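You operate a simulated robot arm through the tools that you are given. There is no shell and no other tool. Be economical: measure what you need, move in short steps, check, and stop when the job is done.

You run a simulated robot arm. Do the job below in one go: nothing can be reset, and whatever is moved stays where it is left.

JOB
Swap the collar on the upright shaft for the green roller.
Fine: lock the shaft again; the collar goes in the blue can, lid on.
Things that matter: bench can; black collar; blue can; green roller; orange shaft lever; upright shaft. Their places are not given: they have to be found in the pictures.

Only the result counts: the job must be done as asked and must still hold three seconds after the hand-in. Knocking over, shifting, dropping, spilling or breaking anything else fails it. Lids that push on must go on centred and level and be pressed home; caps that screw on are set level and turned clockwise until they are tight.

ROBOT AND FRAMES
A 7-joint arm with a two-finger parallel gripper, fixed in place. Base frame: the origin is at the foot of the arm, x ahead of it, y to its left, z up; the work surface is at about z = 800. Lengths are in mm, angles in degrees, forces in N, time in s.
With the tool pointing down near the work surface it reaches from about 300 to 700 mm from the base axis. Its first joint turns from -66.0 to 66.0 degrees. Payload 1.57 kg.
The TCP is the grasp point between the finger pads, 30 mm short of the fingertips. In the tool frame z runs along the fingers and y along their closing line. Largest opening 110 mm; finger width 24, thickness 12; the body of the gripper, 48 by 112 mm, starts 78 mm behind the TCP.
Orientation is that of the tool frame in the base frame, as a unit quaternion [x, y, z, w]. With the fingers straight down and closing along the base's y, the tool's x points along the base's -x, its y along +y and its z along -z.

CONTROLS
- The arm moves only by the tool servo_tool. Its argument "motion" is a list of rows, each an object (a shift or turn left out is 0, a gripper value left out holds the last) with "fingers": the opening, from 0 (shut) to 1 (fully open); "xyz": the shift along the base's x, y, z in mm, a list of three; "turn": the turn, a rotation vector about the base's x, y, z in degrees, a list of three. In form: [{"fingers": fingers, "xyz": [dx, dy, dz], "turn": [ax, ay, az]}, ...]. A call has 1 to 12 rows; each row is the pose to reach, as a shift and turn from the pose commanded when the call began. A row lasts 0.2 s, in which the tool goes at most 50 mm and 8.6 degrees; a call with a longer step from one row to the next is refused whole, and so is a gripper value outside its range. Where a pose cannot be reached the arm comes as near as it can. A force on the tool above 70 N (or 10 N above the force at the start of the call, whichever is more), or a blocked arm, ends the call early, and 0.2 s more pass. The fingers move at their own pace (about 108 mm/s each) and stop on an object; they squeeze with about 40 N. The grip force told is the motor's: it shows also when the fingers shut on nothing. Time passes only in rows, and 0.2 s behind the last, so rows that repeat a pose let the fingers close. It gives the time, the measured TCP pose, the force on the tool (base axes), the opening and the grip force at its end, in the units of the frame above (readings bear some noise), with the torque about the TCP (base axes, N m) and any sound that the robot's microphone picked up.
- Cameras (640 x 400 px; columns grow to the right, rows downward): "scene" is fixed at [161.2, -408.4, 1421.6]; the picture's right is [0.75, -0.67, 0.00], its down [-0.34, -0.38, -0.86] and it looks along [0.57, 0.64, -0.51] (base axes); focal length 354 px, centre (320, 200). "wrist" rides on the gripper at [70, 16, -141] in the tool frame; the picture's right is [-0.23, 0.97, 0.00], its down [-0.86, -0.20, -0.48] and it looks along [-0.47, -0.11, 0.88] (tool axes); focal length 222 px, centre (320, 200).
- grab_frame(camera): a new picture of that camera. The clock stands still meanwhile.
- measure_at(camera, pixels): for up to 12 pixels [column, row] of the newest picture of that camera ("zoom" is the newest enlarged one), the place [x, y, z] in the base frame of the surface seen there, good to about 2 mm, but the place of the scene camera against the robot may be out by one fixed shift of up to 25 mm in any direction. The clock stands still meanwhile.
- close_up(camera, box): a new picture of the part [left, top, right, bottom] of that camera's present view, enlarged. The clock stands still meanwhile.
- job_done(): hands the job in; it is judged then, once.

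Keep the steps short. Do not move on a guess: measure, check each grasp and each placing, and mend mistakes. In all there are 80 turns and 54 pictures (those below and enlarged ones count). Leave the gripper open and the arm clear of the work at the hand-in unless told otherwise, and finish with a single line.

The tools are called after "Request:" as a command line: name --argument value ..., lists and objects as JSON in quotes. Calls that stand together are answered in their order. servo_tool: Moves the arm, as the interface text tells. Its arguments: {"type":"object","properties":{"motion":{"type":"array"}},"required":["motion"]} The other tools are called the same way: grab_frame (camera) takes a picture; measure_at (camera, pixels) gives the place of the surface under pixels of a picture; close_up (camera, box) takes an enlarged picture of a part of a camera's view; job_done () hands the job in.

At the start:

```text
clock: 0.0
tcp_pos: [393.3, 20.0, 1161.5]
orientation: [0.0, 1.0, 0.0, 0.0]
contact_force: [-0.4, -0.1, -0.8]
torque: [-0.01, -0.01, 0.01]
gripper_width: 109.7
gripper_force: 0.1
```

scene: 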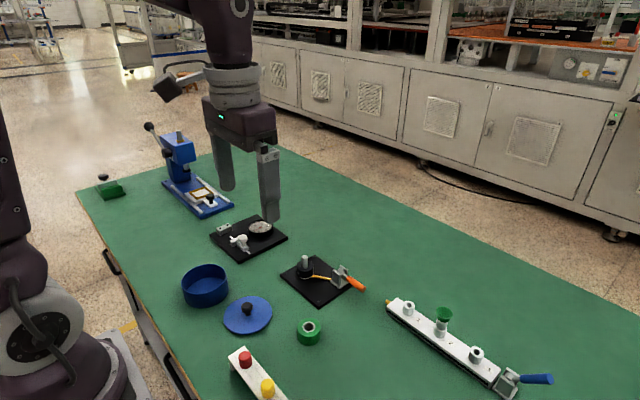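
wrist: 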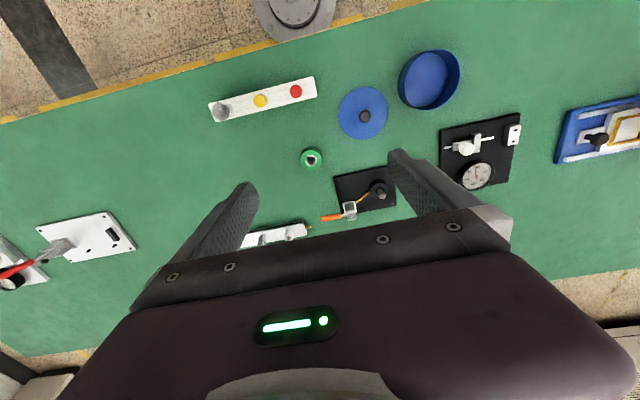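

I see the shaft on a black plate with an orange lever (scene about 315,275), the green roller (308,331), the blue can (205,285) and its lid (247,314). I'll zoom in on these.

Request:
close_up --camera "scene" --box '[270, 240, 380, 310]'

Request:
close_up --camera "scene" --box '[170, 250, 340, 356]'

Request:
close_up --camera "wrist" --box '[290, 130, 450, 230]'

```text
5.71 times, centred on (325, 275) of scene
```

zoom: 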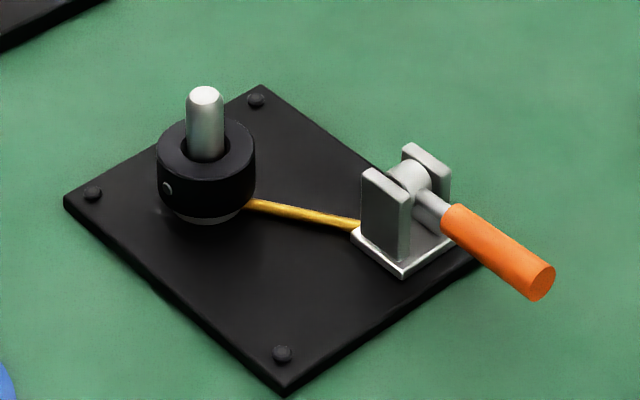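

```text
3.76 times, centred on (255, 303) of scene
```

zoom: 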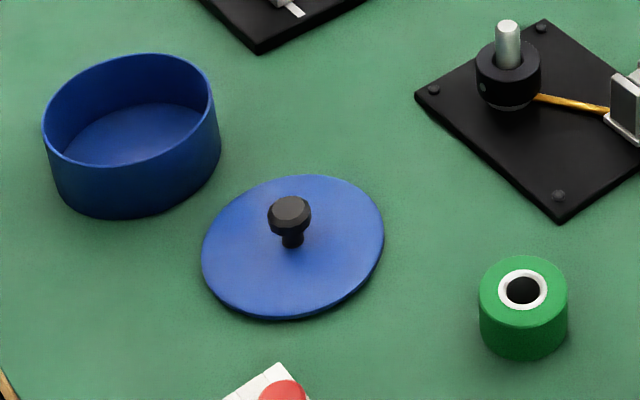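

```text
4.00 times, centred on (370, 180) of wrist
```

zoom: 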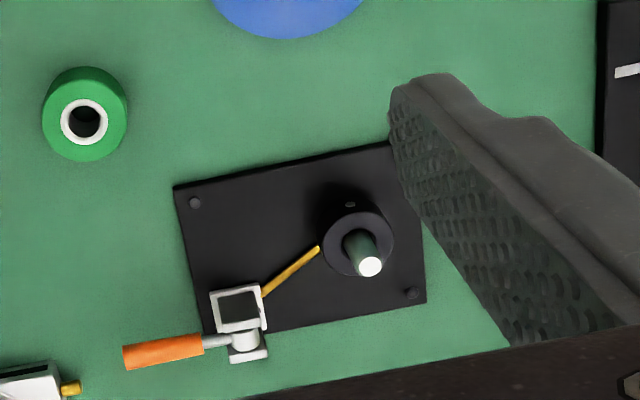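

I'll measure the zoomed wrist view: collar, shaft top, lever, plate corners and roller. I'll also measure the full wrist view for the can and lid.

Request:
measure_at --camera "zoom" --pixels '[[370, 267], [335, 225], [385, 235], [350, 205], [130, 358], [200, 344], [240, 340], [265, 290], [317, 250], [85, 88], [84, 148], [240, 305]]'

Request:
measure_at --camera "wrist" --pixels '[[364, 116], [340, 112], [386, 112], [362, 88], [362, 138], [399, 85], [459, 80], [430, 51], [424, 108], [425, 80], [311, 152], [375, 190]]'

Request:
measure_at --camera "scene" --pixels '[[305, 258], [309, 326], [247, 305], [362, 288], [345, 275], [205, 290], [302, 322], [314, 327]]'

```text
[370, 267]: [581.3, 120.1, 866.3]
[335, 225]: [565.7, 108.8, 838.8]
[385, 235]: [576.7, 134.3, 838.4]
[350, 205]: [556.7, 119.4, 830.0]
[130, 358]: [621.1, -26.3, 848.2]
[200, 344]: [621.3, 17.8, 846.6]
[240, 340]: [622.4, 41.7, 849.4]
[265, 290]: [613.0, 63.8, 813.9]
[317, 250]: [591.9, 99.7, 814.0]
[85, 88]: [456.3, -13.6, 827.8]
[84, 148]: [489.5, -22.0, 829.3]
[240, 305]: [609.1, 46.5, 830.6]
```

```text
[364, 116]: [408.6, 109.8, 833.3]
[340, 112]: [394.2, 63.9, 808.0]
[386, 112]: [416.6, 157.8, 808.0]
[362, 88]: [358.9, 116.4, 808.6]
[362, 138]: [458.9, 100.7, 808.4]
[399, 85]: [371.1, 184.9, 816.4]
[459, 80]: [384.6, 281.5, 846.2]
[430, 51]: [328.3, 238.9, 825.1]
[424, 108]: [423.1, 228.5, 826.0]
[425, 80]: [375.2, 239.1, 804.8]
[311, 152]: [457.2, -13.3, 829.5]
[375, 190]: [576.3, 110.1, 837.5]
```

```text
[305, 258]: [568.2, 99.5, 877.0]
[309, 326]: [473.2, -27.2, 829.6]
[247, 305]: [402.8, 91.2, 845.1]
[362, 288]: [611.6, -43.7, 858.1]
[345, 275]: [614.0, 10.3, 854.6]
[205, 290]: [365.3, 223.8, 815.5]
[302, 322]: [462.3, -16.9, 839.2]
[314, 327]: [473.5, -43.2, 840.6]
```

The wrist readings are consistent, and the scene camera is off by about (-10,-18,+10). I'll move the open gripper to a closer viewpoint in front of the shaft.

Request:
servo_tool --motion '[{"fingers": 1, "xyz": [25, 20, -40]}, {"xyz": [50, 45, -80]}, {"xyz": [75, 70, -120]}, {"xyz": [95, 90, -160]}, {"xyz": [110, 113, -190]}, {"xyz": [110, 113, -190]}]'

Request:
grab_frame --camera "wrist"

```text
refused: row 1 steps farther than a row can; nothing moved
```

```text
48 pictures are left
```

wrist: 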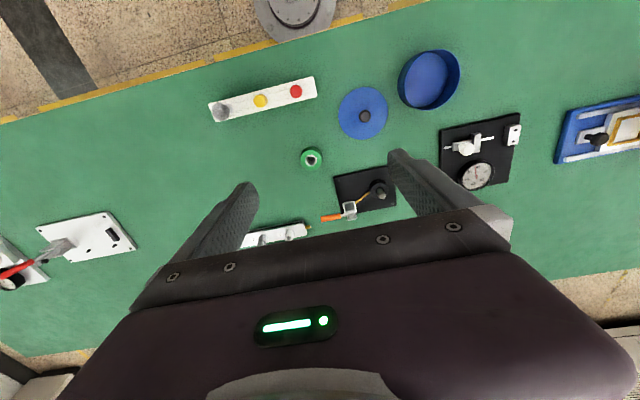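

The first row's step was 51 mm, over the 50 mm limit, so nothing moved. I'll retry with smaller steps.

Request:
servo_tool --motion '[{"fingers": 1, "xyz": [18, 19, -31]}, {"xyz": [36, 38, -62]}, {"xyz": [54, 57, -93]}, {"xyz": [72, 76, -124]}, {"xyz": [90, 95, -155]}, {"xyz": [110, 113, -190]}, {"xyz": [110, 113, -190]}]'

Request:
grab_frame --camera "wrist"

```text
clock: 1.6
tcp_pos: [503.4, 135.2, 969.2]
orientation: [0.0, 1.0, 0.001, 0.0]
contact_force: [0.7, 0.0, 0.3]
torque: [0.01, 0.04, 0.01]
gripper_width: 109.9
gripper_force: 0.2
```

```text
47 pictures are left
```

wrist: 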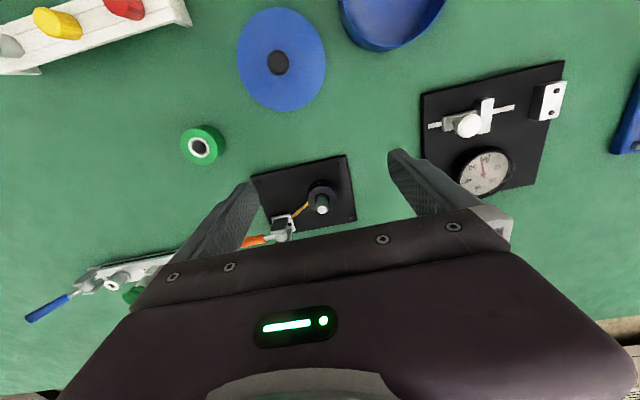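

Now I'll zoom on the fixture and measure the shaft, collar and lever geometry.

Request:
close_up --camera "wrist" --box '[240, 150, 368, 250]'

```text
4.00 times, centred on (304, 200) of wrist
```

zoom: 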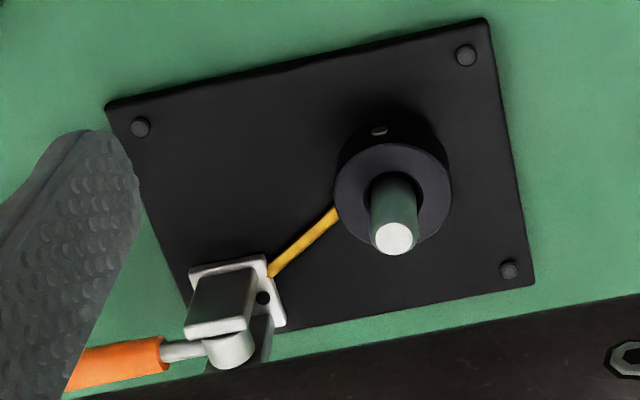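

Request:
measure_at --camera "zoom" --pixels '[[394, 238], [340, 190], [446, 185], [392, 150], [378, 131], [412, 130], [160, 130], [510, 262], [275, 270], [330, 220], [230, 345], [150, 352]]'

Request:
measure_at --camera "wrist" --pixels '[[199, 129], [199, 163], [181, 147], [222, 148], [199, 138], [199, 155], [190, 147], [208, 147], [210, 180], [278, 62], [262, 239], [245, 241]]'

```text
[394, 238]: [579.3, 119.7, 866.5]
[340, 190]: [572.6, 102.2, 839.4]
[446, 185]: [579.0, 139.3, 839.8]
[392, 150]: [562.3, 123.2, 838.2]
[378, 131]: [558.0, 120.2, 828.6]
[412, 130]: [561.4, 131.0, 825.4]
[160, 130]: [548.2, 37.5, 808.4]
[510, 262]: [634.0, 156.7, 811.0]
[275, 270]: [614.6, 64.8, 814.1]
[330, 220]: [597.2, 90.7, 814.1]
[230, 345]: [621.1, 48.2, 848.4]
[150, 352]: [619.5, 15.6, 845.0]
```

```text
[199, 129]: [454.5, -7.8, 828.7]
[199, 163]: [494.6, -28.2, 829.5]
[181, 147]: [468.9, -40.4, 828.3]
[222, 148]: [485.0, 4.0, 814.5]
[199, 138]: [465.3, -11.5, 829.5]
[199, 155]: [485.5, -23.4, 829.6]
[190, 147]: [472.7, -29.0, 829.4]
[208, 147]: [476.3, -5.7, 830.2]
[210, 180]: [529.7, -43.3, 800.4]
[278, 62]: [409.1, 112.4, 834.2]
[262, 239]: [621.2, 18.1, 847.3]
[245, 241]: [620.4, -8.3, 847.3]
```

The lever pivots at about (621, 48, 845), axis along x, with the handle lying along -y. I'll turn the tool 90° about z so the fingers close along x, moving above the handle.

Request:
servo_tool --motion '[{"fingers": 1, "xyz": [10, -13, 0], "turn": [0, 0, 8.2]}, {"xyz": [20, -26, 0], "turn": [0, 0, 16.4]}, {"xyz": [30, -39, 0], "turn": [0, 0, 24.6]}, {"xyz": [40, -52, 0], "turn": [0, 0, 32.8]}, {"xyz": [50, -65, 0], "turn": [0, 0, 41]}, {"xyz": [60, -78, 0], "turn": [0, 0, 49.2]}, {"xyz": [70, -91, 0], "turn": [0, 0, 57.4]}, {"xyz": [80, -104, 0], "turn": [0, 0, 65.6]}, {"xyz": [90, -117, 0], "turn": [0, 0, 73.8]}, {"xyz": [100, -130, 0], "turn": [0, 0, 82]}, {"xyz": [117.6, -143, 0], "turn": [0, 0, 90]}, {"xyz": [117.6, -143, 0], "turn": [0, 0, 90]}]'

Request:
grab_frame --camera "wrist"

```text
clock: 4.2
tcp_pos: [620.4, -10.2, 968.7]
orientation: [0.708, -0.706, 0.0, 0.0]
contact_force: [-0.3, -0.6, -0.1]
torque: [-0.01, -0.06, 0.0]
gripper_width: 110.1
gripper_force: 0.1
```

```text
45 pictures are left
```

wrist: 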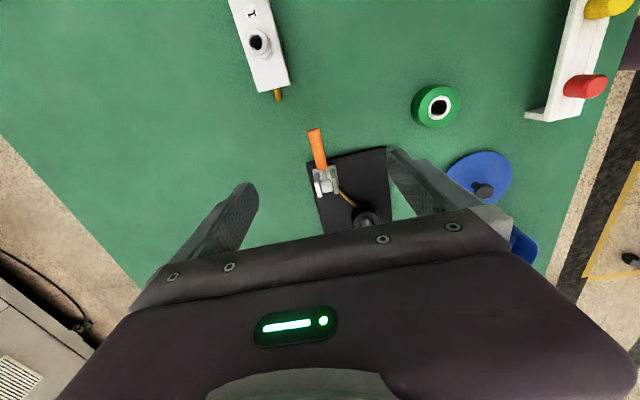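

The lever is clearly visible at (318,165). I'll zoom in and measure it.

Request:
close_up --camera "wrist" --box '[272, 115, 400, 195]'

```text
5.00 times, centred on (336, 155) of wrist
```

zoom: 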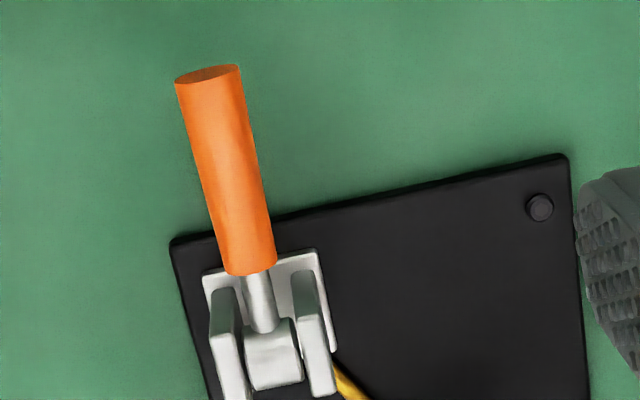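

Request:
measure_at --camera "zoom" --pixels '[[210, 85], [207, 74], [186, 120], [241, 110], [245, 260], [215, 150], [258, 320], [270, 350], [222, 320], [312, 330], [255, 205]]'

Request:
measure_at --camera "wrist" --pixels '[[278, 95], [258, 40], [285, 75], [420, 107], [437, 108]]'

```text
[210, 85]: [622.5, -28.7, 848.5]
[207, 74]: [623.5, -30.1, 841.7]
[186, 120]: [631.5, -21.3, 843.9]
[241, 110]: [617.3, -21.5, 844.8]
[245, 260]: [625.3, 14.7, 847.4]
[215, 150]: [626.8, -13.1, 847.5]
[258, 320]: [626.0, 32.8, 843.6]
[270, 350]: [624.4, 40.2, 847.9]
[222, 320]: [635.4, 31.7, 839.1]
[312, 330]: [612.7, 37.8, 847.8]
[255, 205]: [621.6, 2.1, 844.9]
```

```text
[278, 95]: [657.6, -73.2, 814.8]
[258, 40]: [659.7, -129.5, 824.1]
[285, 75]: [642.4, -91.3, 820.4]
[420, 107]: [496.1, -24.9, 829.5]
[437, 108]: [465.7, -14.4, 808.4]
```

The lever's centreline is about x=624, z=841, and its end is at y=-30. I'll narrow the fingers and go down over the handle at y=-12.

Request:
servo_tool --motion '[{"fingers": 0.4, "xyz": [3, -2, -30]}, {"xyz": [3, -2, -60]}, {"xyz": [3, -2, -90]}, {"xyz": [3, -2, -110]}, {"xyz": [3, -2, -127]}, {"xyz": [3, -2, -127]}]'

Request:
grab_frame --camera "wrist"

```text
clock: 5.6
tcp_pos: [624.7, -11.8, 844.9]
orientation: [0.707, -0.707, 0.0, 0.0]
contact_force: [-0.6, 0.2, 0.3]
torque: [-0.03, 0.02, 0.0]
gripper_width: 44.1
gripper_force: 0.0
```

```text
43 pictures are left
```

wrist: 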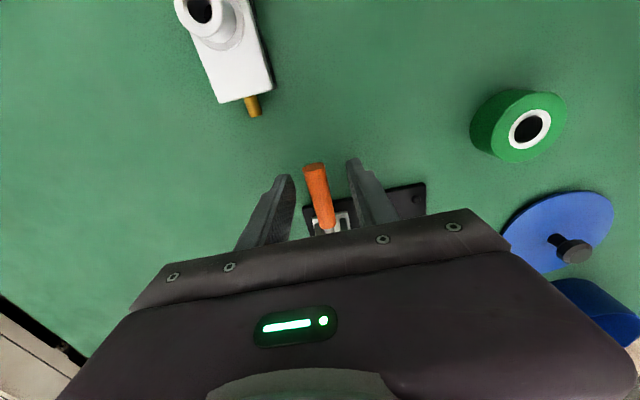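

The handle sits between the fingers, so I'll close on it.

Request:
servo_tool --motion '[{"fingers": 0.15, "xyz": [0, 0, 0]}, {"fingers": 0.15}, {"fingers": 0.0}, {"fingers": 0.0}]'

```text
clock: 6.6
tcp_pos: [625.4, -10.3, 846.2]
orientation: [0.708, -0.706, -0.001, -0.001]
contact_force: [7.7, 0.9, -3.2]
torque: [-0.18, -0.06, -0.03]
gripper_width: 14.7
gripper_force: 30.9
```

It's gripped at 14.7 mm. I'll raise the handle along an arc of radius 56 mm about the pivot, starting with 30°.

Request:
servo_tool --motion '[{"xyz": [1, 0.3, 5.9]}, {"xyz": [1, 1.2, 11.6]}, {"xyz": [1, 2.7, 17.3]}, {"xyz": [1, 4.8, 22.8]}, {"xyz": [1, 7.5, 28]}, {"xyz": [1, 7.5, 28]}]'

Request:
close_up --camera "scene" --box '[270, 200, 430, 310]'

```text
clock: 8.0
tcp_pos: [625.4, -4.4, 873.1]
orientation: [-0.707, 0.707, 0.0, -0.002]
contact_force: [-7.2, -11.1, -10.6]
torque: [-0.87, 0.08, -0.03]
gripper_width: 14.9
gripper_force: 30.6
```

```text
3.64 times, centred on (350, 255) of scene
```

zoom: 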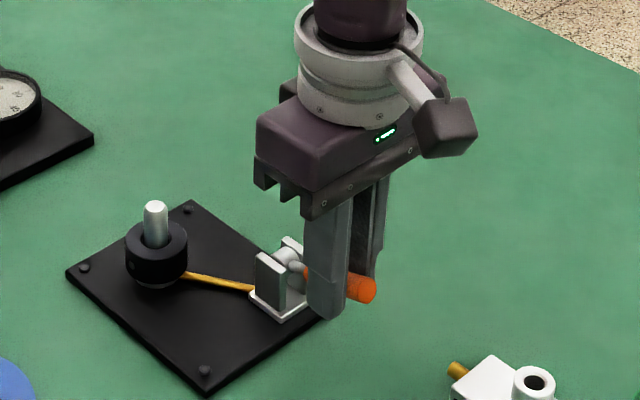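

The lever seems to have stayed roughly level while the fingers slid up it. I'll check with a wrist view.

Request:
close_up --camera "wrist" --box '[240, 120, 400, 240]'

Request:
measure_at --camera "scene" --pixels '[[370, 282], [367, 278]]'

```text
3.33 times, centred on (320, 180) of wrist
```

zoom: 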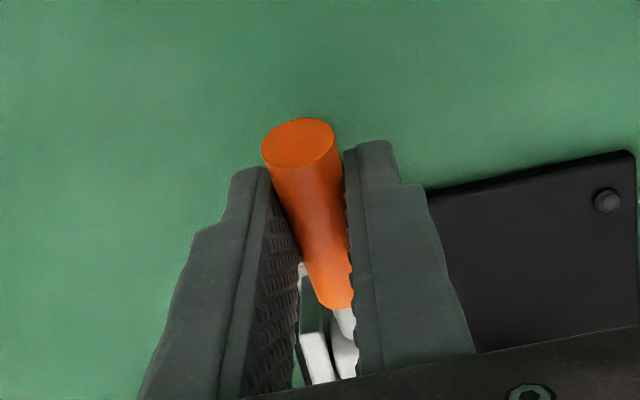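

```text
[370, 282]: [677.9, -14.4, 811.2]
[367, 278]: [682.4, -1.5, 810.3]
```

Request:
measure_at --camera "zoom" --pixels '[[298, 143], [300, 190], [320, 250], [335, 295], [345, 350]]'

```text
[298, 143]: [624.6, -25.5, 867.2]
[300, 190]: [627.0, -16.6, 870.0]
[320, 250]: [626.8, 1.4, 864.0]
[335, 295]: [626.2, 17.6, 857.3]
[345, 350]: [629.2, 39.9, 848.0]
```

The lever did turn: its end is now at z≈867, about 22° up. I'll continue the arc.

Request:
servo_tool --motion '[{"xyz": [0, 2, 4]}, {"xyz": [0, 4.2, 8.2]}, {"xyz": [0, 7, 12]}, {"xyz": [0, 9.7, 15.6]}, {"xyz": [0, 13, 19]}, {"xyz": [0, 16.5, 21.9]}, {"xyz": [0, 20, 24.5]}, {"xyz": [0, 24.2, 26.9]}, {"xyz": [0, 28, 29]}, {"xyz": [0, 32.7, 30.5]}, {"xyz": [0, 32.7, 30.5]}]'

Request:
close_up --camera "scene" --box '[270, 200, 430, 310]'

Request:
close_up --camera "wrist" --box '[240, 120, 400, 240]'

```text
clock: 10.4
tcp_pos: [625.1, 26.3, 902.2]
orientation: [-0.706, 0.708, 0.0, -0.003]
contact_force: [-23.4, -23.6, 1.7]
torque: [-0.75, 0.64, -0.19]
gripper_width: 14.9
gripper_force: 31.0
```

```text
3.64 times, centred on (350, 255) of scene
```

zoom: 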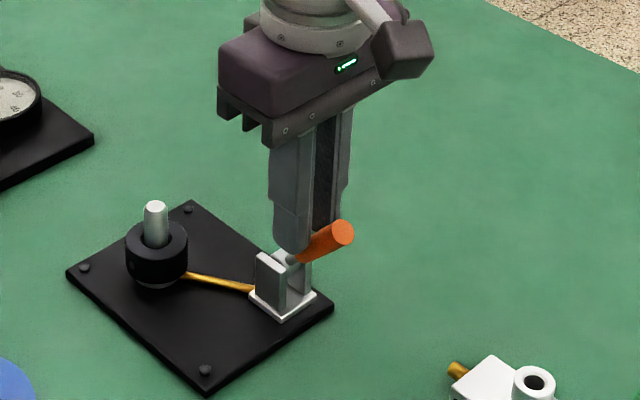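

```text
3.33 times, centred on (320, 180) of wrist
```

zoom: 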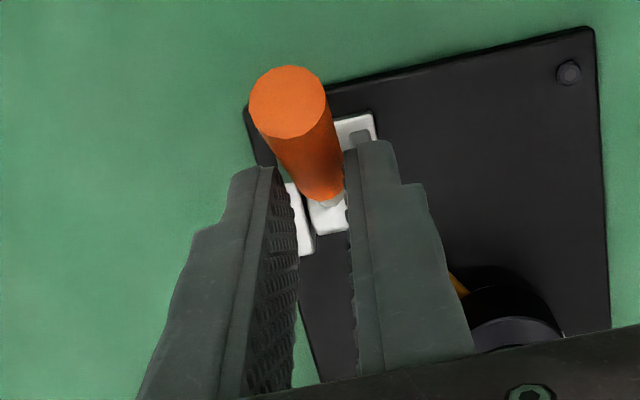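

The lever is around 55° up now and the fingers have slid on it. I'll measure it, then release and push it upright from the -y side.

Request:
measure_at --camera "zoom" --pixels '[[288, 102], [295, 70], [288, 134], [310, 170], [325, 195]]'

Request:
servo_tool --motion '[{"fingers": 0.3}, {"fingers": 0.3}, {"fingers": 0.3}]'

Request:
close_up --camera "wrist" --box '[240, 120, 400, 240]'

```text
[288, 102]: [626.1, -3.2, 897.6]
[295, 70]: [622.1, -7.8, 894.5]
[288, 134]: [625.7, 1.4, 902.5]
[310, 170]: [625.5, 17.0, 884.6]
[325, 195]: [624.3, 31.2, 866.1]
```

```text
clock: 11.2
tcp_pos: [627.4, 29.2, 903.0]
orientation: [0.707, -0.707, 0.0, 0.0]
contact_force: [-0.8, -0.2, -0.1]
torque: [-0.04, 0.01, 0.01]
gripper_width: 33.3
gripper_force: 0.0
```

```text
3.33 times, centred on (320, 180) of wrist
```

zoom: 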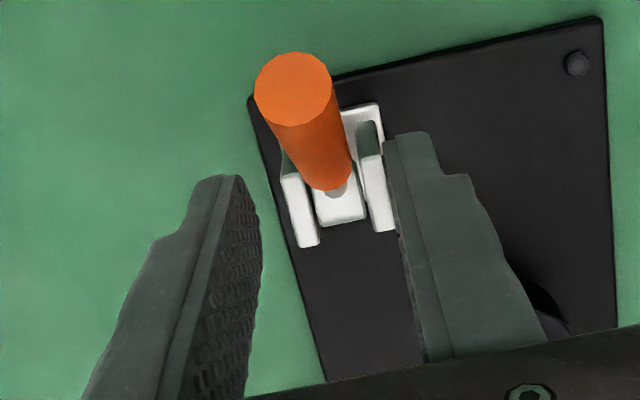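

The lever holds at about 50° by itself. I'll lift, go round to y=-41, close the fingers, lower a little, and push the lever in +y.

Request:
servo_tool --motion '[{"fingers": 0.3, "xyz": [-1, 0, 40]}, {"xyz": [-1, -40, 42]}, {"fingers": 0, "xyz": [-2, -72, 42]}, {"xyz": [-2, -72, 30]}, {"xyz": [-2, -72, 8]}, {"xyz": [-2, -55, 8]}, {"xyz": [-2, -45, 8]}, {"xyz": [-2, -35, 8]}, {"xyz": [-2, -25, 8]}, {"xyz": [-2, -15, 8]}, {"xyz": [-2, -8, 8]}, {"xyz": [-2, -4, 8]}]'

Request:
close_up --camera "scene" --box '[270, 200, 430, 310]'

```text
clock: 13.1
tcp_pos: [623.3, -22.0, 912.2]
orientation: [-0.702, 0.712, -0.008, -0.011]
contact_force: [-0.1, -9.6, -0.5]
torque: [-0.11, 0.01, -0.02]
gripper_width: 0.1
gripper_force: 21.6
stopped in row 9: the force on the tool passed its limit at 79 N (the readings are from after the stop); the commanded pose is now the measured one
```

```text
3.64 times, centred on (350, 255) of scene
```

zoom: 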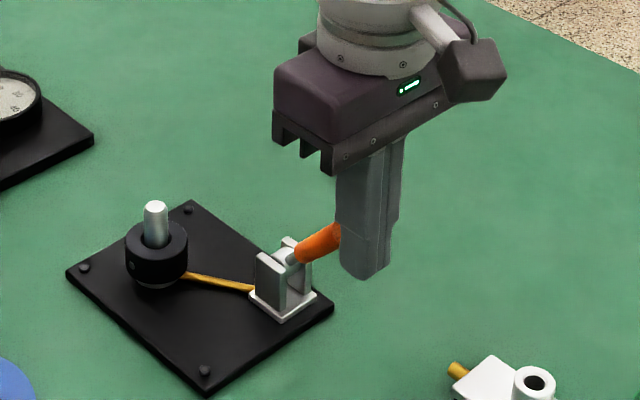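

The push hit a stiff stop at 79 N, so the lever may already be at the end of its travel. I'll back off a little and look at its angle and at the rod.

Request:
servo_tool --motion '[{"fingers": 0, "xyz": [0, -15, 0]}, {"xyz": [0, -15, 30]}, {"xyz": [0, -25, 60]}, {"xyz": [0, -25, 60]}]'

Request:
grab_frame --camera "wrist"

Request:
close_up --camera "scene" --box '[270, 240, 380, 310]'

```text
clock: 14.1
tcp_pos: [625.0, -45.4, 975.1]
orientation: [-0.703, 0.711, -0.009, -0.01]
contact_force: [0.6, 0.0, -0.5]
torque: [0.01, 0.0, 0.0]
gripper_width: 0.3
gripper_force: 21.2
```

```text
36 pictures are left
```

wrist: 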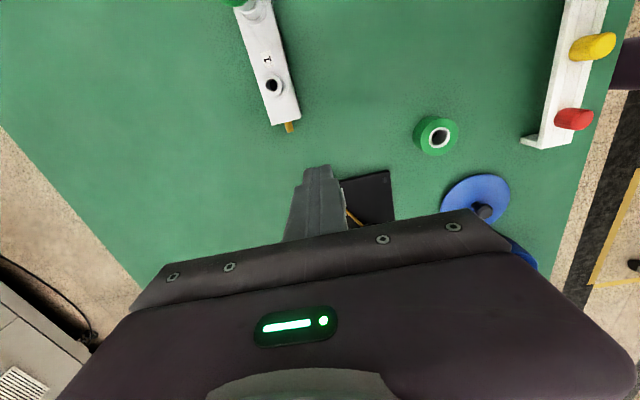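

```text
5.71 times, centred on (325, 275) of scene
```

zoom: 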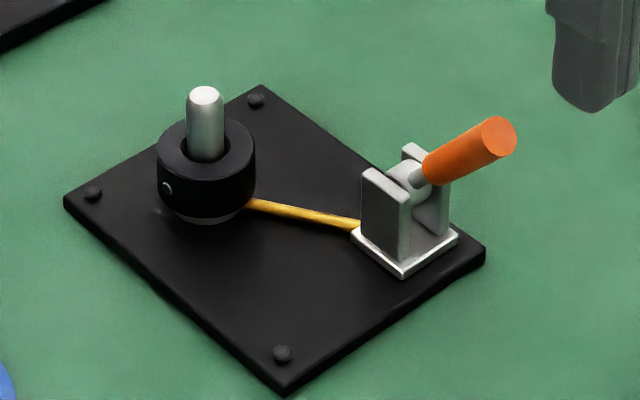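

The plate hasn't shifted. I'll measure the lever's inclination here.

Request:
measure_at --camera "zoom" --pixels '[[497, 136], [487, 130], [437, 165], [415, 178], [460, 160], [497, 118], [497, 154]]'

```text
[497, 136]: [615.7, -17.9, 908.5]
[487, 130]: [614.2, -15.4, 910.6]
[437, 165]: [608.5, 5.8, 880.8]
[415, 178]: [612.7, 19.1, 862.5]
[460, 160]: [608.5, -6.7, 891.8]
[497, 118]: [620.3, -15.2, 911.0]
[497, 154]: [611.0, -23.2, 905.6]
```

The lever end, corrected for the camera shift, is at (626,0,898), about 52° up. It didn't move under 79 N, so this looks like the open stop. I'll level the tool, go above the shaft at (578.5,120), and look before gripping the collar.

Request:
servo_tool --motion '[{"fingers": 0.55, "xyz": [-8, 25, 0], "turn": [1.54, -0.1, 0.65]}, {"xyz": [-16, 60, 0], "turn": [1.54, -0.1, 0.65]}, {"xyz": [-26, 95, 0], "turn": [1.54, -0.1, 0.65]}, {"xyz": [-36, 130, 0], "turn": [1.54, -0.1, 0.65]}, {"xyz": [-46.5, 165, -10], "turn": [1.54, -0.1, 0.65]}, {"xyz": [-46.5, 165, -50], "turn": [1.54, -0.1, 0.65]}, {"xyz": [-46.5, 165, -63], "turn": [1.54, -0.1, 0.65]}, {"xyz": [-46.5, 165, -63], "turn": [1.54, -0.1, 0.65]}]'

Request:
close_up --camera "wrist" --box '[220, 110, 420, 240]'

```text
clock: 15.9
tcp_pos: [575.1, 119.9, 910.1]
orientation: [-0.707, 0.707, 0.001, -0.001]
contact_force: [0.0, 0.9, -0.2]
torque: [-0.05, -0.02, -0.02]
gripper_width: 60.4
gripper_force: 0.1
```

```text
3.08 times, centred on (320, 175) of wrist
```

zoom: 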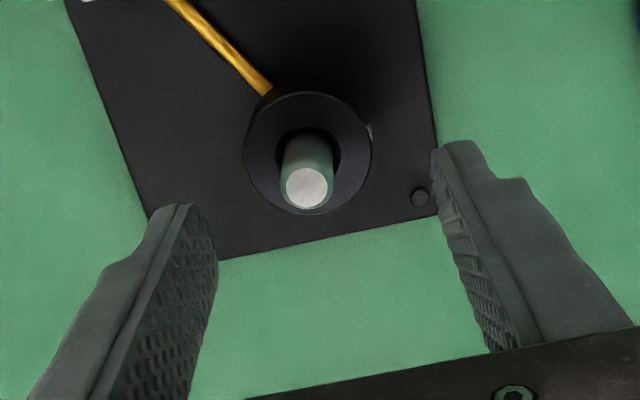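

Request:
measure_at --camera "zoom" --pixels '[[306, 188], [289, 188], [323, 188], [306, 173], [248, 155], [366, 150], [307, 100], [300, 208], [258, 82], [205, 20]]'

```text
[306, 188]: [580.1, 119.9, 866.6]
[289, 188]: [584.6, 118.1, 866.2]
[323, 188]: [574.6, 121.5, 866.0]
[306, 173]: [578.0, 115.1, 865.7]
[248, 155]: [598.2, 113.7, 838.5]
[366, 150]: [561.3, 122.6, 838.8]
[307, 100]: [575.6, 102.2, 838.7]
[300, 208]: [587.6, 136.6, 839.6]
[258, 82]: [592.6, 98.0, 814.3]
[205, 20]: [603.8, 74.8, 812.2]
```

The shaft axis is at about (580,120), shaft top at 866, collar top at 839. I'll go down to TCP z≈848, with the fingertips above the rod.

Request:
servo_tool --motion '[{"fingers": 0.55, "xyz": [3.5, 0, -20]}, {"xyz": [3.5, 0, -45]}, {"xyz": [3.5, 0, -62]}, {"xyz": [3.5, 0, -62]}]'

Request:
servo_tool --motion '[{"fingers": 0.38}, {"fingers": 0.38}, {"fingers": 0}, {"fingers": 0}]'

```text
clock: 16.9
tcp_pos: [581.0, 119.1, 846.8]
orientation: [0.707, -0.707, 0.0, 0.001]
contact_force: [-0.4, 0.3, 0.6]
torque: [-0.02, 0.0, 0.01]
gripper_width: 60.3
gripper_force: 0.1
```

```text
clock: 17.9
tcp_pos: [580.2, 120.2, 847.6]
orientation: [-0.707, 0.707, 0.0, -0.001]
contact_force: [-2.2, -0.4, 0.7]
torque: [0.02, -0.02, -0.01]
gripper_width: 40.7
gripper_force: 40.0
```

The collar is gripped at 40.7 mm. I'll raise it gently by 15 mm and watch the force.

Request:
servo_tool --motion '[{"xyz": [0, 0, 3]}, {"xyz": [0, 0, 6]}, {"xyz": [0, 0, 10]}, {"xyz": [0, 0, 15]}, {"xyz": [0, 0, 15]}]'

Request:
close_up --camera "scene" --box '[250, 190, 410, 310]'

```text
clock: 19.1
tcp_pos: [580.4, 120.4, 862.8]
orientation: [-0.707, 0.707, 0.001, 0.0]
contact_force: [0.5, 0.2, -2.5]
torque: [-0.01, 0.01, 0.02]
gripper_width: 40.9
gripper_force: 40.1
```

```text
3.33 times, centred on (330, 250) of scene
```

zoom: 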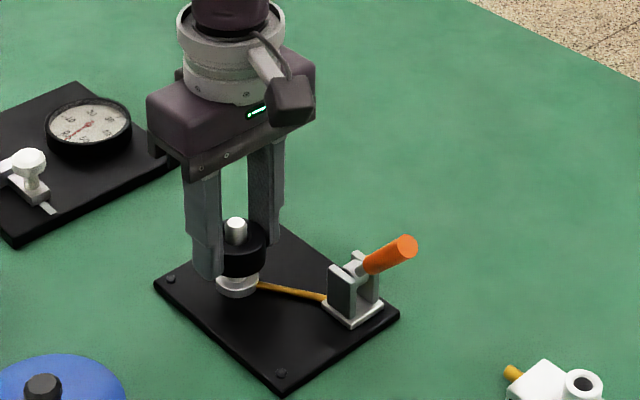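

It lifts freely, with about 2.5 N of weight. I'll raise it clear of the shaft and carry it toward the can for a look.

Request:
servo_tool --motion '[{"xyz": [0, 0, 35]}, {"xyz": [0, 0, 70]}, {"xyz": [0, 0, 90]}, {"xyz": [-32, 12, 90]}, {"xyz": [-68, 24, 90]}, {"xyz": [-104, 36, 90]}, {"xyz": [-140, 48, 90]}, {"xyz": [-175, 56, 90]}, {"xyz": [-200, 60, 90]}, {"xyz": [-200, 60, 90]}]'

Request:
grab_frame --camera "wrist"

```text
clock: 21.3
tcp_pos: [379.7, 178.8, 953.2]
orientation: [0.707, -0.707, -0.002, 0.001]
contact_force: [0.5, 0.3, -2.1]
torque: [-0.01, -0.02, 0.01]
gripper_width: 40.9
gripper_force: 39.4
```

```text
32 pictures are left
```

wrist: 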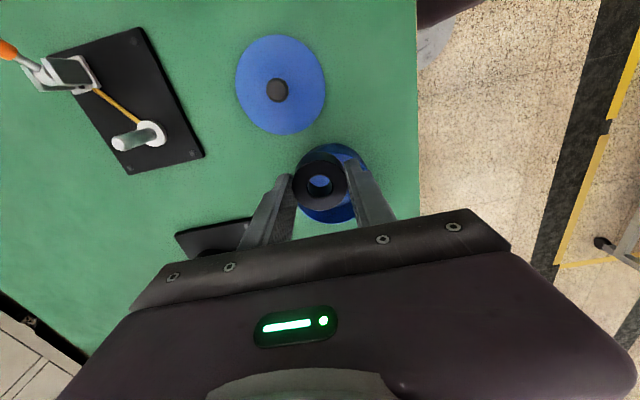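

Request:
measure_at --camera "wrist" --pixels '[[340, 145], [362, 160], [300, 210], [325, 223], [350, 218], [340, 213], [295, 195], [322, 142], [277, 90], [236, 85], [326, 80], [280, 134]]'

Request:
close_up --camera "wrist" --box '[270, 130, 390, 230]'

```text
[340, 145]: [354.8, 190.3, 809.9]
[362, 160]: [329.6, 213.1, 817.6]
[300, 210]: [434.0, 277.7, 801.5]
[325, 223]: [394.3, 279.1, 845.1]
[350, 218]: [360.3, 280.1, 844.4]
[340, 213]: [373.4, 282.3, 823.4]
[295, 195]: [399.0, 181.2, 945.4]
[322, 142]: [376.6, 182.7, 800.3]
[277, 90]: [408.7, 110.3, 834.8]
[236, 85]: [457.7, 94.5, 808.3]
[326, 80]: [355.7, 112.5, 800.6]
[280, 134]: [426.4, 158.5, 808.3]
```

```text
4.00 times, centred on (330, 180) of wrist
```

zoom: 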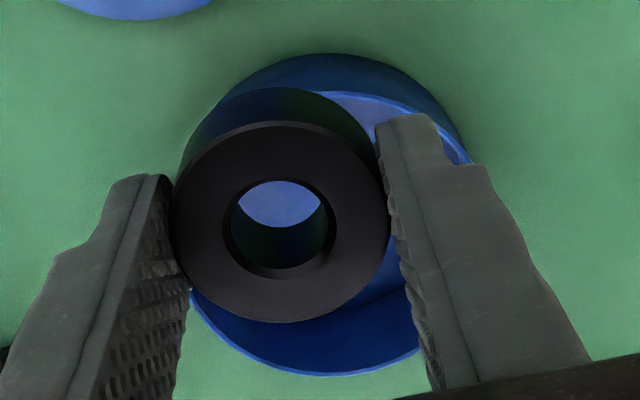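

Request:
measure_at --camera "zoom" --pixels '[[310, 373], [350, 371], [250, 357], [205, 320], [345, 94], [400, 104], [465, 158], [415, 354]]'

```text
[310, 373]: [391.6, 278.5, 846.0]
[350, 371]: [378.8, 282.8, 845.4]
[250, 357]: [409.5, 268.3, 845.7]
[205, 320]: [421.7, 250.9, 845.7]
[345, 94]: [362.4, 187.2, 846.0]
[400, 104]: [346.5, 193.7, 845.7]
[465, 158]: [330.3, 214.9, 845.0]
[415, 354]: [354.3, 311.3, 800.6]
```

The can rim fits a circle centred at (376,234), radius about 48.5, top z=845. I'll move over the centre and lower to just above the floor.

Request:
servo_tool --motion '[{"xyz": [-2, 28, 0]}, {"xyz": [-4, 55, 0]}, {"xyz": [-4, 55, -35]}, {"xyz": [-4, 55, -70]}, {"xyz": [-4, 55, -95]}, {"xyz": [-4, 55, -105]}, {"xyz": [-4, 55, -105]}]'

Request:
servo_tool --motion '[{"xyz": [0, 0, -2]}, {"xyz": [0, 0, -4]}, {"xyz": [0, 0, -6]}, {"xyz": [0, 0, -8]}, {"xyz": [0, 0, -9]}]'

```text
clock: 22.9
tcp_pos: [376.9, 234.8, 848.1]
orientation: [-0.707, 0.707, 0.0, -0.001]
contact_force: [-0.6, -0.2, -2.3]
torque: [0.01, -0.01, -0.02]
gripper_width: 40.8
gripper_force: 40.3
```

```text
clock: 24.1
tcp_pos: [376.5, 234.3, 839.2]
orientation: [-0.707, 0.707, 0.0, 0.0]
contact_force: [0.8, 0.1, -0.6]
torque: [0.01, 0.0, 0.0]
gripper_width: 40.5
gripper_force: 39.5
```

The weight is just being taken (z force -0.6). I'll go 2 mm lower and then release.

Request:
servo_tool --motion '[{"xyz": [0, 0, -1]}, {"xyz": [0, 0, -2]}, {"xyz": [0, 0, -2]}]'

Request:
servo_tool --motion '[{"fingers": 0.5}, {"fingers": 0.5}, {"fingers": 0.5, "xyz": [0, 0, 15]}, {"xyz": [0, 0, 45]}, {"xyz": [0, -20, 85]}, {"xyz": [0, -55, 105]}, {"xyz": [0, -55, 105]}]'

Request:
grab_frame --camera "wrist"

```text
clock: 24.9
tcp_pos: [376.1, 234.8, 836.0]
orientation: [-0.707, 0.707, 0.002, -0.001]
contact_force: [-0.5, -0.2, -1.8]
torque: [-0.02, 0.0, -0.01]
gripper_width: 40.6
gripper_force: 39.3
```

```text
clock: 26.5
tcp_pos: [377.9, 179.5, 940.2]
orientation: [0.707, -0.707, -0.001, 0.001]
contact_force: [0.2, 0.1, 0.8]
torque: [0.01, 0.02, 0.02]
gripper_width: 55.0
gripper_force: 0.0
```

```text
30 pictures are left
```

wrist: 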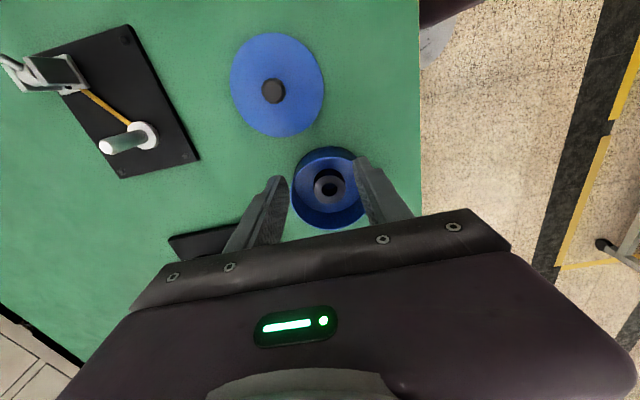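

The collar lies flat and centred in the can. I'll zoom on the lid to find the knob's centre.

Request:
close_up --camera "wrist" --box '[222, 25, 334, 145]'

```text
3.33 times, centred on (278, 85) of wrist
```

zoom: 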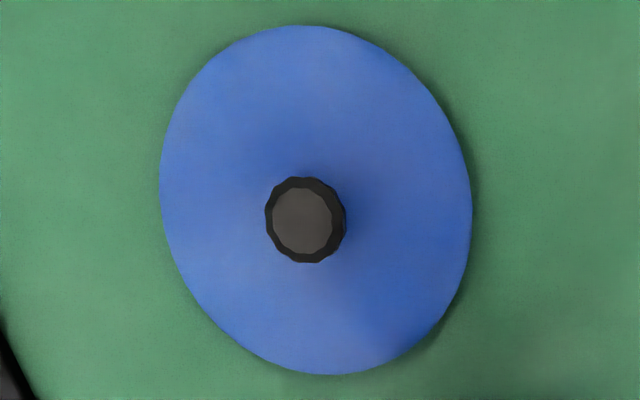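

Request:
measure_at --camera "zoom" --pixels '[[302, 221], [276, 221], [329, 221], [302, 192], [302, 252], [268, 222], [344, 222], [165, 180], [468, 230], [290, 30], [335, 370], [420, 330]]'

```text
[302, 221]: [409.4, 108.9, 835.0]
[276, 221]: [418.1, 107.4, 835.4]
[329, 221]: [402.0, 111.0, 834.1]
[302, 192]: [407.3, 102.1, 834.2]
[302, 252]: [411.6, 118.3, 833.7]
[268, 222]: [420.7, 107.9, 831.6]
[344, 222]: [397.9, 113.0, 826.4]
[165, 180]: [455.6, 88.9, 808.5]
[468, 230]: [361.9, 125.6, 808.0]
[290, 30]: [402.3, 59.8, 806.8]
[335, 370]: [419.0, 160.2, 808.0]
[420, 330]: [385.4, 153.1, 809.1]
```

The lid and knob centre is (409.6,109.7), with a 22 mm knob whose top is at 835. I'll move over it and go down to TCP z≈843.

Request:
servo_tool --motion '[{"fingers": 0.5, "xyz": [11, -23, 0]}, {"xyz": [22, -46, 0]}, {"xyz": [32.5, -70, 0]}, {"xyz": [32.5, -70, -35]}, {"xyz": [32.5, -70, -70]}, {"xyz": [32.5, -70, -90]}, {"xyz": [32.5, -70, -97]}, {"xyz": [32.5, -70, -97]}]'

Request:
servo_tool --motion '[{"fingers": 0.22}, {"fingers": 0.22}, {"fingers": 0}, {"fingers": 0}]'

Request:
close_up --camera "wrist" --box '[220, 110, 420, 240]'

```text
clock: 28.3
tcp_pos: [408.9, 109.5, 845.1]
orientation: [-0.707, 0.707, 0.001, 0.0]
contact_force: [-0.5, -0.2, 0.3]
torque: [-0.01, 0.01, 0.02]
gripper_width: 54.8
gripper_force: 0.0
```

```text
clock: 29.3
tcp_pos: [408.2, 109.0, 845.7]
orientation: [0.708, -0.707, -0.001, 0.001]
contact_force: [-0.4, 0.0, -0.2]
torque: [0.01, -0.03, 0.03]
gripper_width: 22.8
gripper_force: 34.8
```

```text
3.08 times, centred on (320, 175) of wrist
```

zoom: 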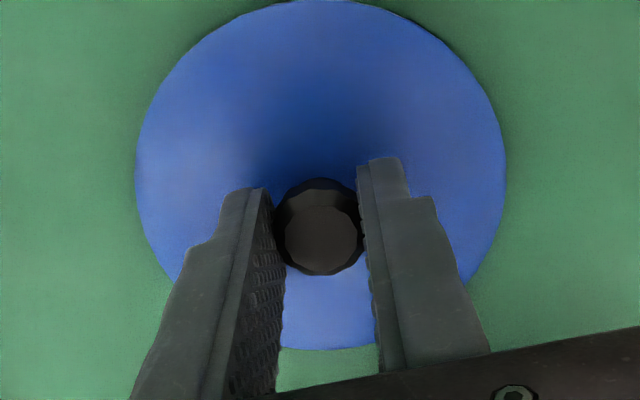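

It's gripped at 22.8 mm. I'll lift it, carry it over the can at z+80, and check.

Request:
servo_tool --motion '[{"xyz": [0, 0, 15]}, {"xyz": [0, 0, 45]}, {"xyz": [0, 0, 80]}, {"xyz": [-8, 30, 80]}, {"xyz": [-16, 60, 80]}, {"xyz": [-24, 92, 80]}, {"xyz": [-32.8, 124.3, 80]}, {"xyz": [-32.8, 124.3, 80]}]'

Request:
grab_frame --camera "wrist"

Request:
close_up --camera "scene" --box '[150, 200, 310, 320]'

```text
clock: 31.1
tcp_pos: [376.1, 233.0, 925.8]
orientation: [0.707, -0.707, 0.0, 0.001]
contact_force: [0.1, 0.5, -0.7]
torque: [-0.02, 0.03, 0.0]
gripper_width: 22.4
gripper_force: 34.9
```

```text
27 pictures are left
```

wrist: 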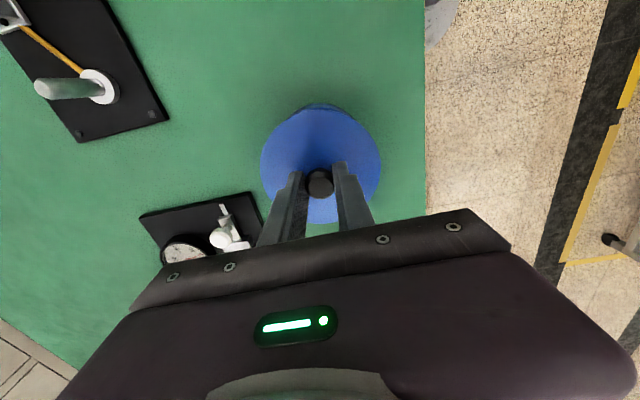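

```text
3.33 times, centred on (230, 260) of scene
```

zoom: 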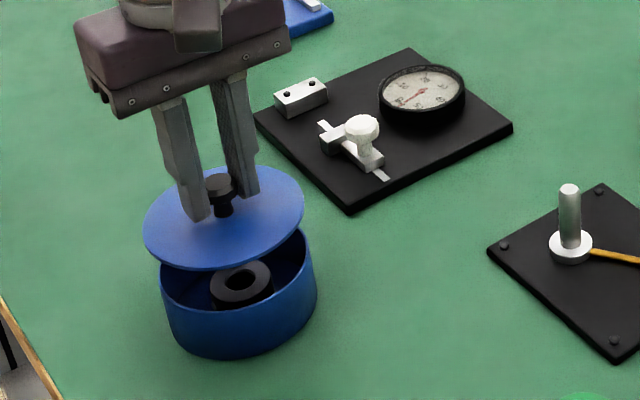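

I'll measure the held lid's level and centre from the wrist view.

Request:
measure_at --camera "wrist" --pixels '[[264, 165], [378, 160], [275, 135], [365, 130], [318, 112], [325, 219], [312, 219], [320, 150], [284, 190], [372, 190], [372, 193]]'

```text
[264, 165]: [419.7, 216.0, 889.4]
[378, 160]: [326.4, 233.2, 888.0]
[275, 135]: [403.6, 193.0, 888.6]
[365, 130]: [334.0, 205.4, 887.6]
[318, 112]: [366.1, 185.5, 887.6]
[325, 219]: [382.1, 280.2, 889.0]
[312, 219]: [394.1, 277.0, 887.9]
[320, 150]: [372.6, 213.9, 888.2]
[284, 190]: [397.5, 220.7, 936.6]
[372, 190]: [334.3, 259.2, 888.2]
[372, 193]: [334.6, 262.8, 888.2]
```

It's level. I'll zoom for an accurate centre.

Request:
close_up --camera "wrist" --box '[250, 95, 394, 230]'

```text
2.96 times, centred on (322, 162) of wrist
```

zoom: 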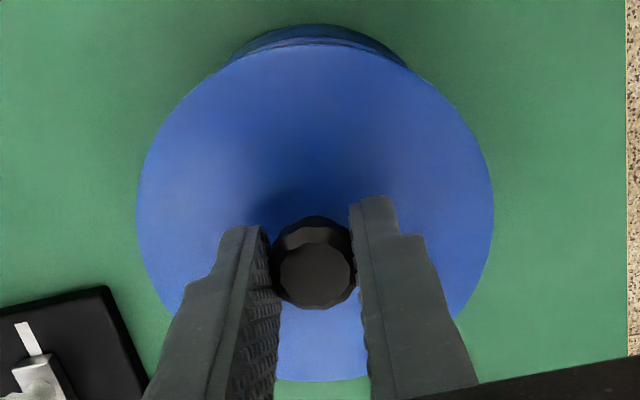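

Request:
measure_at --camera "zoom" --pixels '[[310, 48], [140, 200], [141, 230], [490, 210], [488, 240], [330, 379], [300, 377], [215, 82], [420, 85], [280, 42], [340, 40]]'

```text
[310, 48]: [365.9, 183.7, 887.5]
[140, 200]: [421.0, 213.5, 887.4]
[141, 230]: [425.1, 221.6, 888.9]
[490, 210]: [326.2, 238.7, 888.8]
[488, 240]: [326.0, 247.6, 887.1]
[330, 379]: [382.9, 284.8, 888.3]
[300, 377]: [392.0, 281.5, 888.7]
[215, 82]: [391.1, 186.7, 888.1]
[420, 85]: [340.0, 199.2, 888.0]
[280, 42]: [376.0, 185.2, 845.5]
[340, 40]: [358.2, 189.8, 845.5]
```

The lid is centred at (375.3,234) over the can at (375.7,233.7). I'll lower it straight down, slowing near contact.

Request:
servo_tool --motion '[{"xyz": [0.3, 0, -12]}, {"xyz": [0.3, 0, -24]}, {"xyz": [0.3, 0, -28]}, {"xyz": [0.3, 0, -31]}, {"xyz": [0.3, 0, -33]}, {"xyz": [0.3, 0, -35]}, {"xyz": [0.3, 0, -36]}]'

```text
clock: 32.7
tcp_pos: [376.2, 235.3, 888.2]
orientation: [0.707, -0.707, -0.001, 0.001]
contact_force: [0.1, 0.0, 0.4]
torque: [-0.03, 0.0, -0.01]
gripper_width: 22.6
gripper_force: 35.0
```

There's hardly any force yet. I'll go on in 1 mm steps.

Request:
servo_tool --motion '[{"xyz": [0, 0, -1]}, {"xyz": [0, 0, -2]}, {"xyz": [0, 0, -3]}, {"xyz": [0, 0, -4]}, {"xyz": [0, 0, -5]}]'

```text
clock: 33.9
tcp_pos: [376.5, 233.7, 884.0]
orientation: [0.707, -0.707, -0.001, -0.001]
contact_force: [-2.3, -2.7, 42.2]
torque: [0.01, -0.02, 0.01]
gripper_width: 22.3
gripper_force: 35.1
heard: snap
```

I heard a snap at 42 N. I'll release, rise, and look at how the lid sits.

Request:
servo_tool --motion '[{"xyz": [0, 0, 3]}, {"fingers": 0.5, "xyz": [0, 0, 3]}, {"fingers": 0.5, "xyz": [0, 0, 3]}, {"xyz": [0, 0, 30]}, {"xyz": [0, -20, 60]}, {"xyz": [0, -40, 75]}, {"xyz": [0, -40, 75]}]'

Request:
close_up --camera "wrist" --box '[240, 95, 400, 230]'

Request:
close_up --camera "scene" --box '[150, 240, 270, 330]'

```text
clock: 35.5
tcp_pos: [376.6, 194.2, 959.8]
orientation: [-0.707, 0.707, 0.001, -0.001]
contact_force: [-0.1, -0.1, -0.7]
torque: [0.01, 0.03, 0.01]
gripper_width: 55.1
gripper_force: 0.2
```

```text
2.96 times, centred on (320, 162) of wrist
```

zoom: 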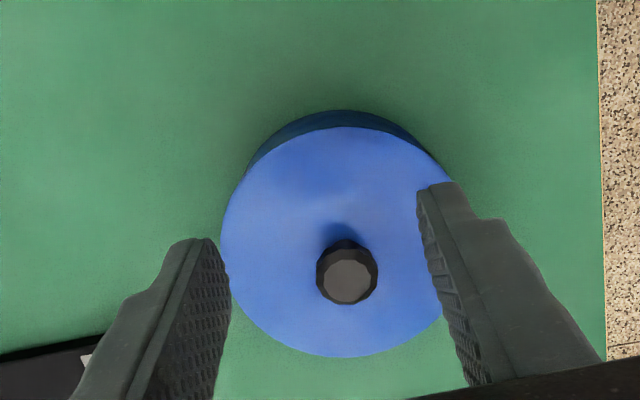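

```text
4.44 times, centred on (210, 285) of scene
```

zoom: 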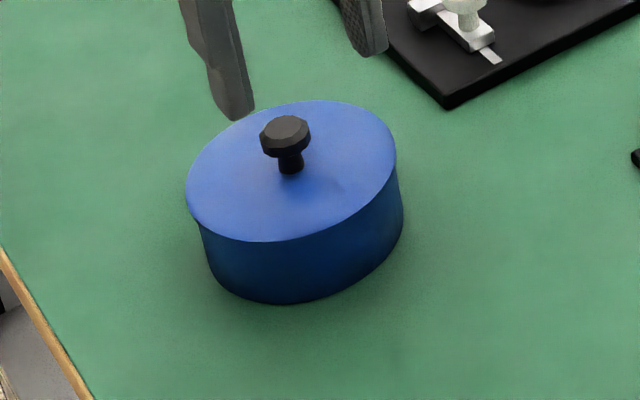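

I'll measure the lid's height around the edge to confirm it's level and home.

Request:
measure_at --camera "zoom" --pixels '[[200, 180], [285, 230], [380, 150], [330, 110], [230, 140], [350, 205], [280, 200]]'

```text
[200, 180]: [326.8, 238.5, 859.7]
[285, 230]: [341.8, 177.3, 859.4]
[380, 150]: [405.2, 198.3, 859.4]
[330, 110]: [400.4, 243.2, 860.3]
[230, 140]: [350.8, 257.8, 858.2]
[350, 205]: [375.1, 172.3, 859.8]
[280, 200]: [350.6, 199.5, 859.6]
```

The lid is level within about 1 mm and seated. Next is the roller: I'll move above it at about (475,-25) and look.

Request:
servo_tool --motion '[{"fingers": 0.65, "xyz": [16, -37, 0]}, {"xyz": [32, -74, 0]}, {"xyz": [48, -111, 0]}, {"xyz": [64, -148, -8]}, {"xyz": [80, -185, -16]}, {"xyz": [98.5, -219, -30]}, {"xyz": [98.5, -219, -30]}]'

Request:
close_up --camera "wrist" --box '[220, 110, 420, 240]'

```text
clock: 37.1
tcp_pos: [473.7, -25.1, 929.5]
orientation: [-0.707, 0.707, 0.0, 0.0]
contact_force: [-0.2, -0.4, -0.2]
torque: [-0.01, 0.03, 0.02]
gripper_width: 71.6
gripper_force: 0.0
```

```text
3.08 times, centred on (320, 175) of wrist
```

zoom: 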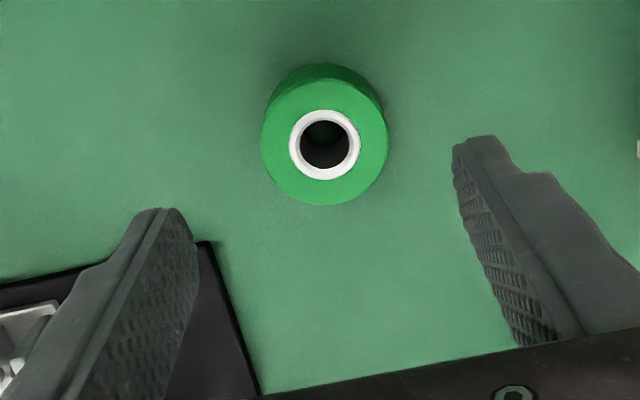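

Request:
measure_at --camera "zoom" --pixels '[[264, 142], [385, 142], [324, 83], [324, 202], [292, 145], [357, 145], [324, 114], [324, 177], [300, 144], [349, 144]]'

```text
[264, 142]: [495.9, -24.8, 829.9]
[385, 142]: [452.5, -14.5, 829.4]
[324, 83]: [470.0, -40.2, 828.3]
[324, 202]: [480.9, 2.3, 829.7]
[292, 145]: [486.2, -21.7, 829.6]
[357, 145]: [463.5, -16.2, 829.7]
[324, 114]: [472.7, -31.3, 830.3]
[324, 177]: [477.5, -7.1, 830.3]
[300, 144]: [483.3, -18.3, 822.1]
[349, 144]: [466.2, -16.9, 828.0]
```

The roller is centred at (474.8,-19.2), 45 mm in diameter, top at 829.7. I'll go down to TCP z≈840 and grip.

Request:
servo_tool --motion '[{"fingers": 0.65, "xyz": [0.7, 5.7, -20]}, {"xyz": [0.7, 5.7, -55]}, {"xyz": [0.7, 5.7, -80]}, {"xyz": [0.7, 5.7, -90]}, {"xyz": [0.7, 5.7, -90]}]'

Request:
servo_tool --motion '[{"fingers": 0.43}, {"fingers": 0.43}, {"fingers": 0}, {"fingers": 0}]'

Request:
servo_tool --motion '[{"xyz": [0, 0, 25]}, {"xyz": [0, 0, 60]}, {"xyz": [0, 0, 95]}, {"xyz": [26, 34, 95]}, {"xyz": [53, 69, 95]}, {"xyz": [79, 104, 95]}, {"xyz": [79, 104, 95]}]'

Request:
grab_frame --camera "wrist"

```text
clock: 38.3
tcp_pos: [474.3, -19.3, 839.0]
orientation: [0.707, -0.707, -0.001, -0.001]
contact_force: [-1.0, -0.3, 0.7]
torque: [0.0, 0.02, 0.04]
gripper_width: 71.5
gripper_force: 0.1
```

```text
clock: 39.3
tcp_pos: [474.4, -20.1, 840.0]
orientation: [0.707, -0.707, 0.0, 0.0]
contact_force: [-0.5, 0.5, 0.1]
torque: [0.02, 0.01, 0.0]
gripper_width: 46.5
gripper_force: 39.6
```

```text
clock: 40.9
tcp_pos: [555.9, 87.3, 933.7]
orientation: [-0.707, 0.707, 0.002, 0.0]
contact_force: [-0.1, -0.2, -1.6]
torque: [0.0, 0.01, 0.0]
gripper_width: 46.4
gripper_force: 39.9
```

```text
21 pictures are left
```

wrist: 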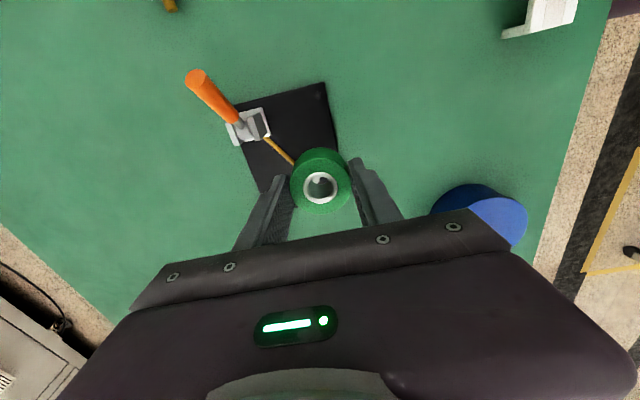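

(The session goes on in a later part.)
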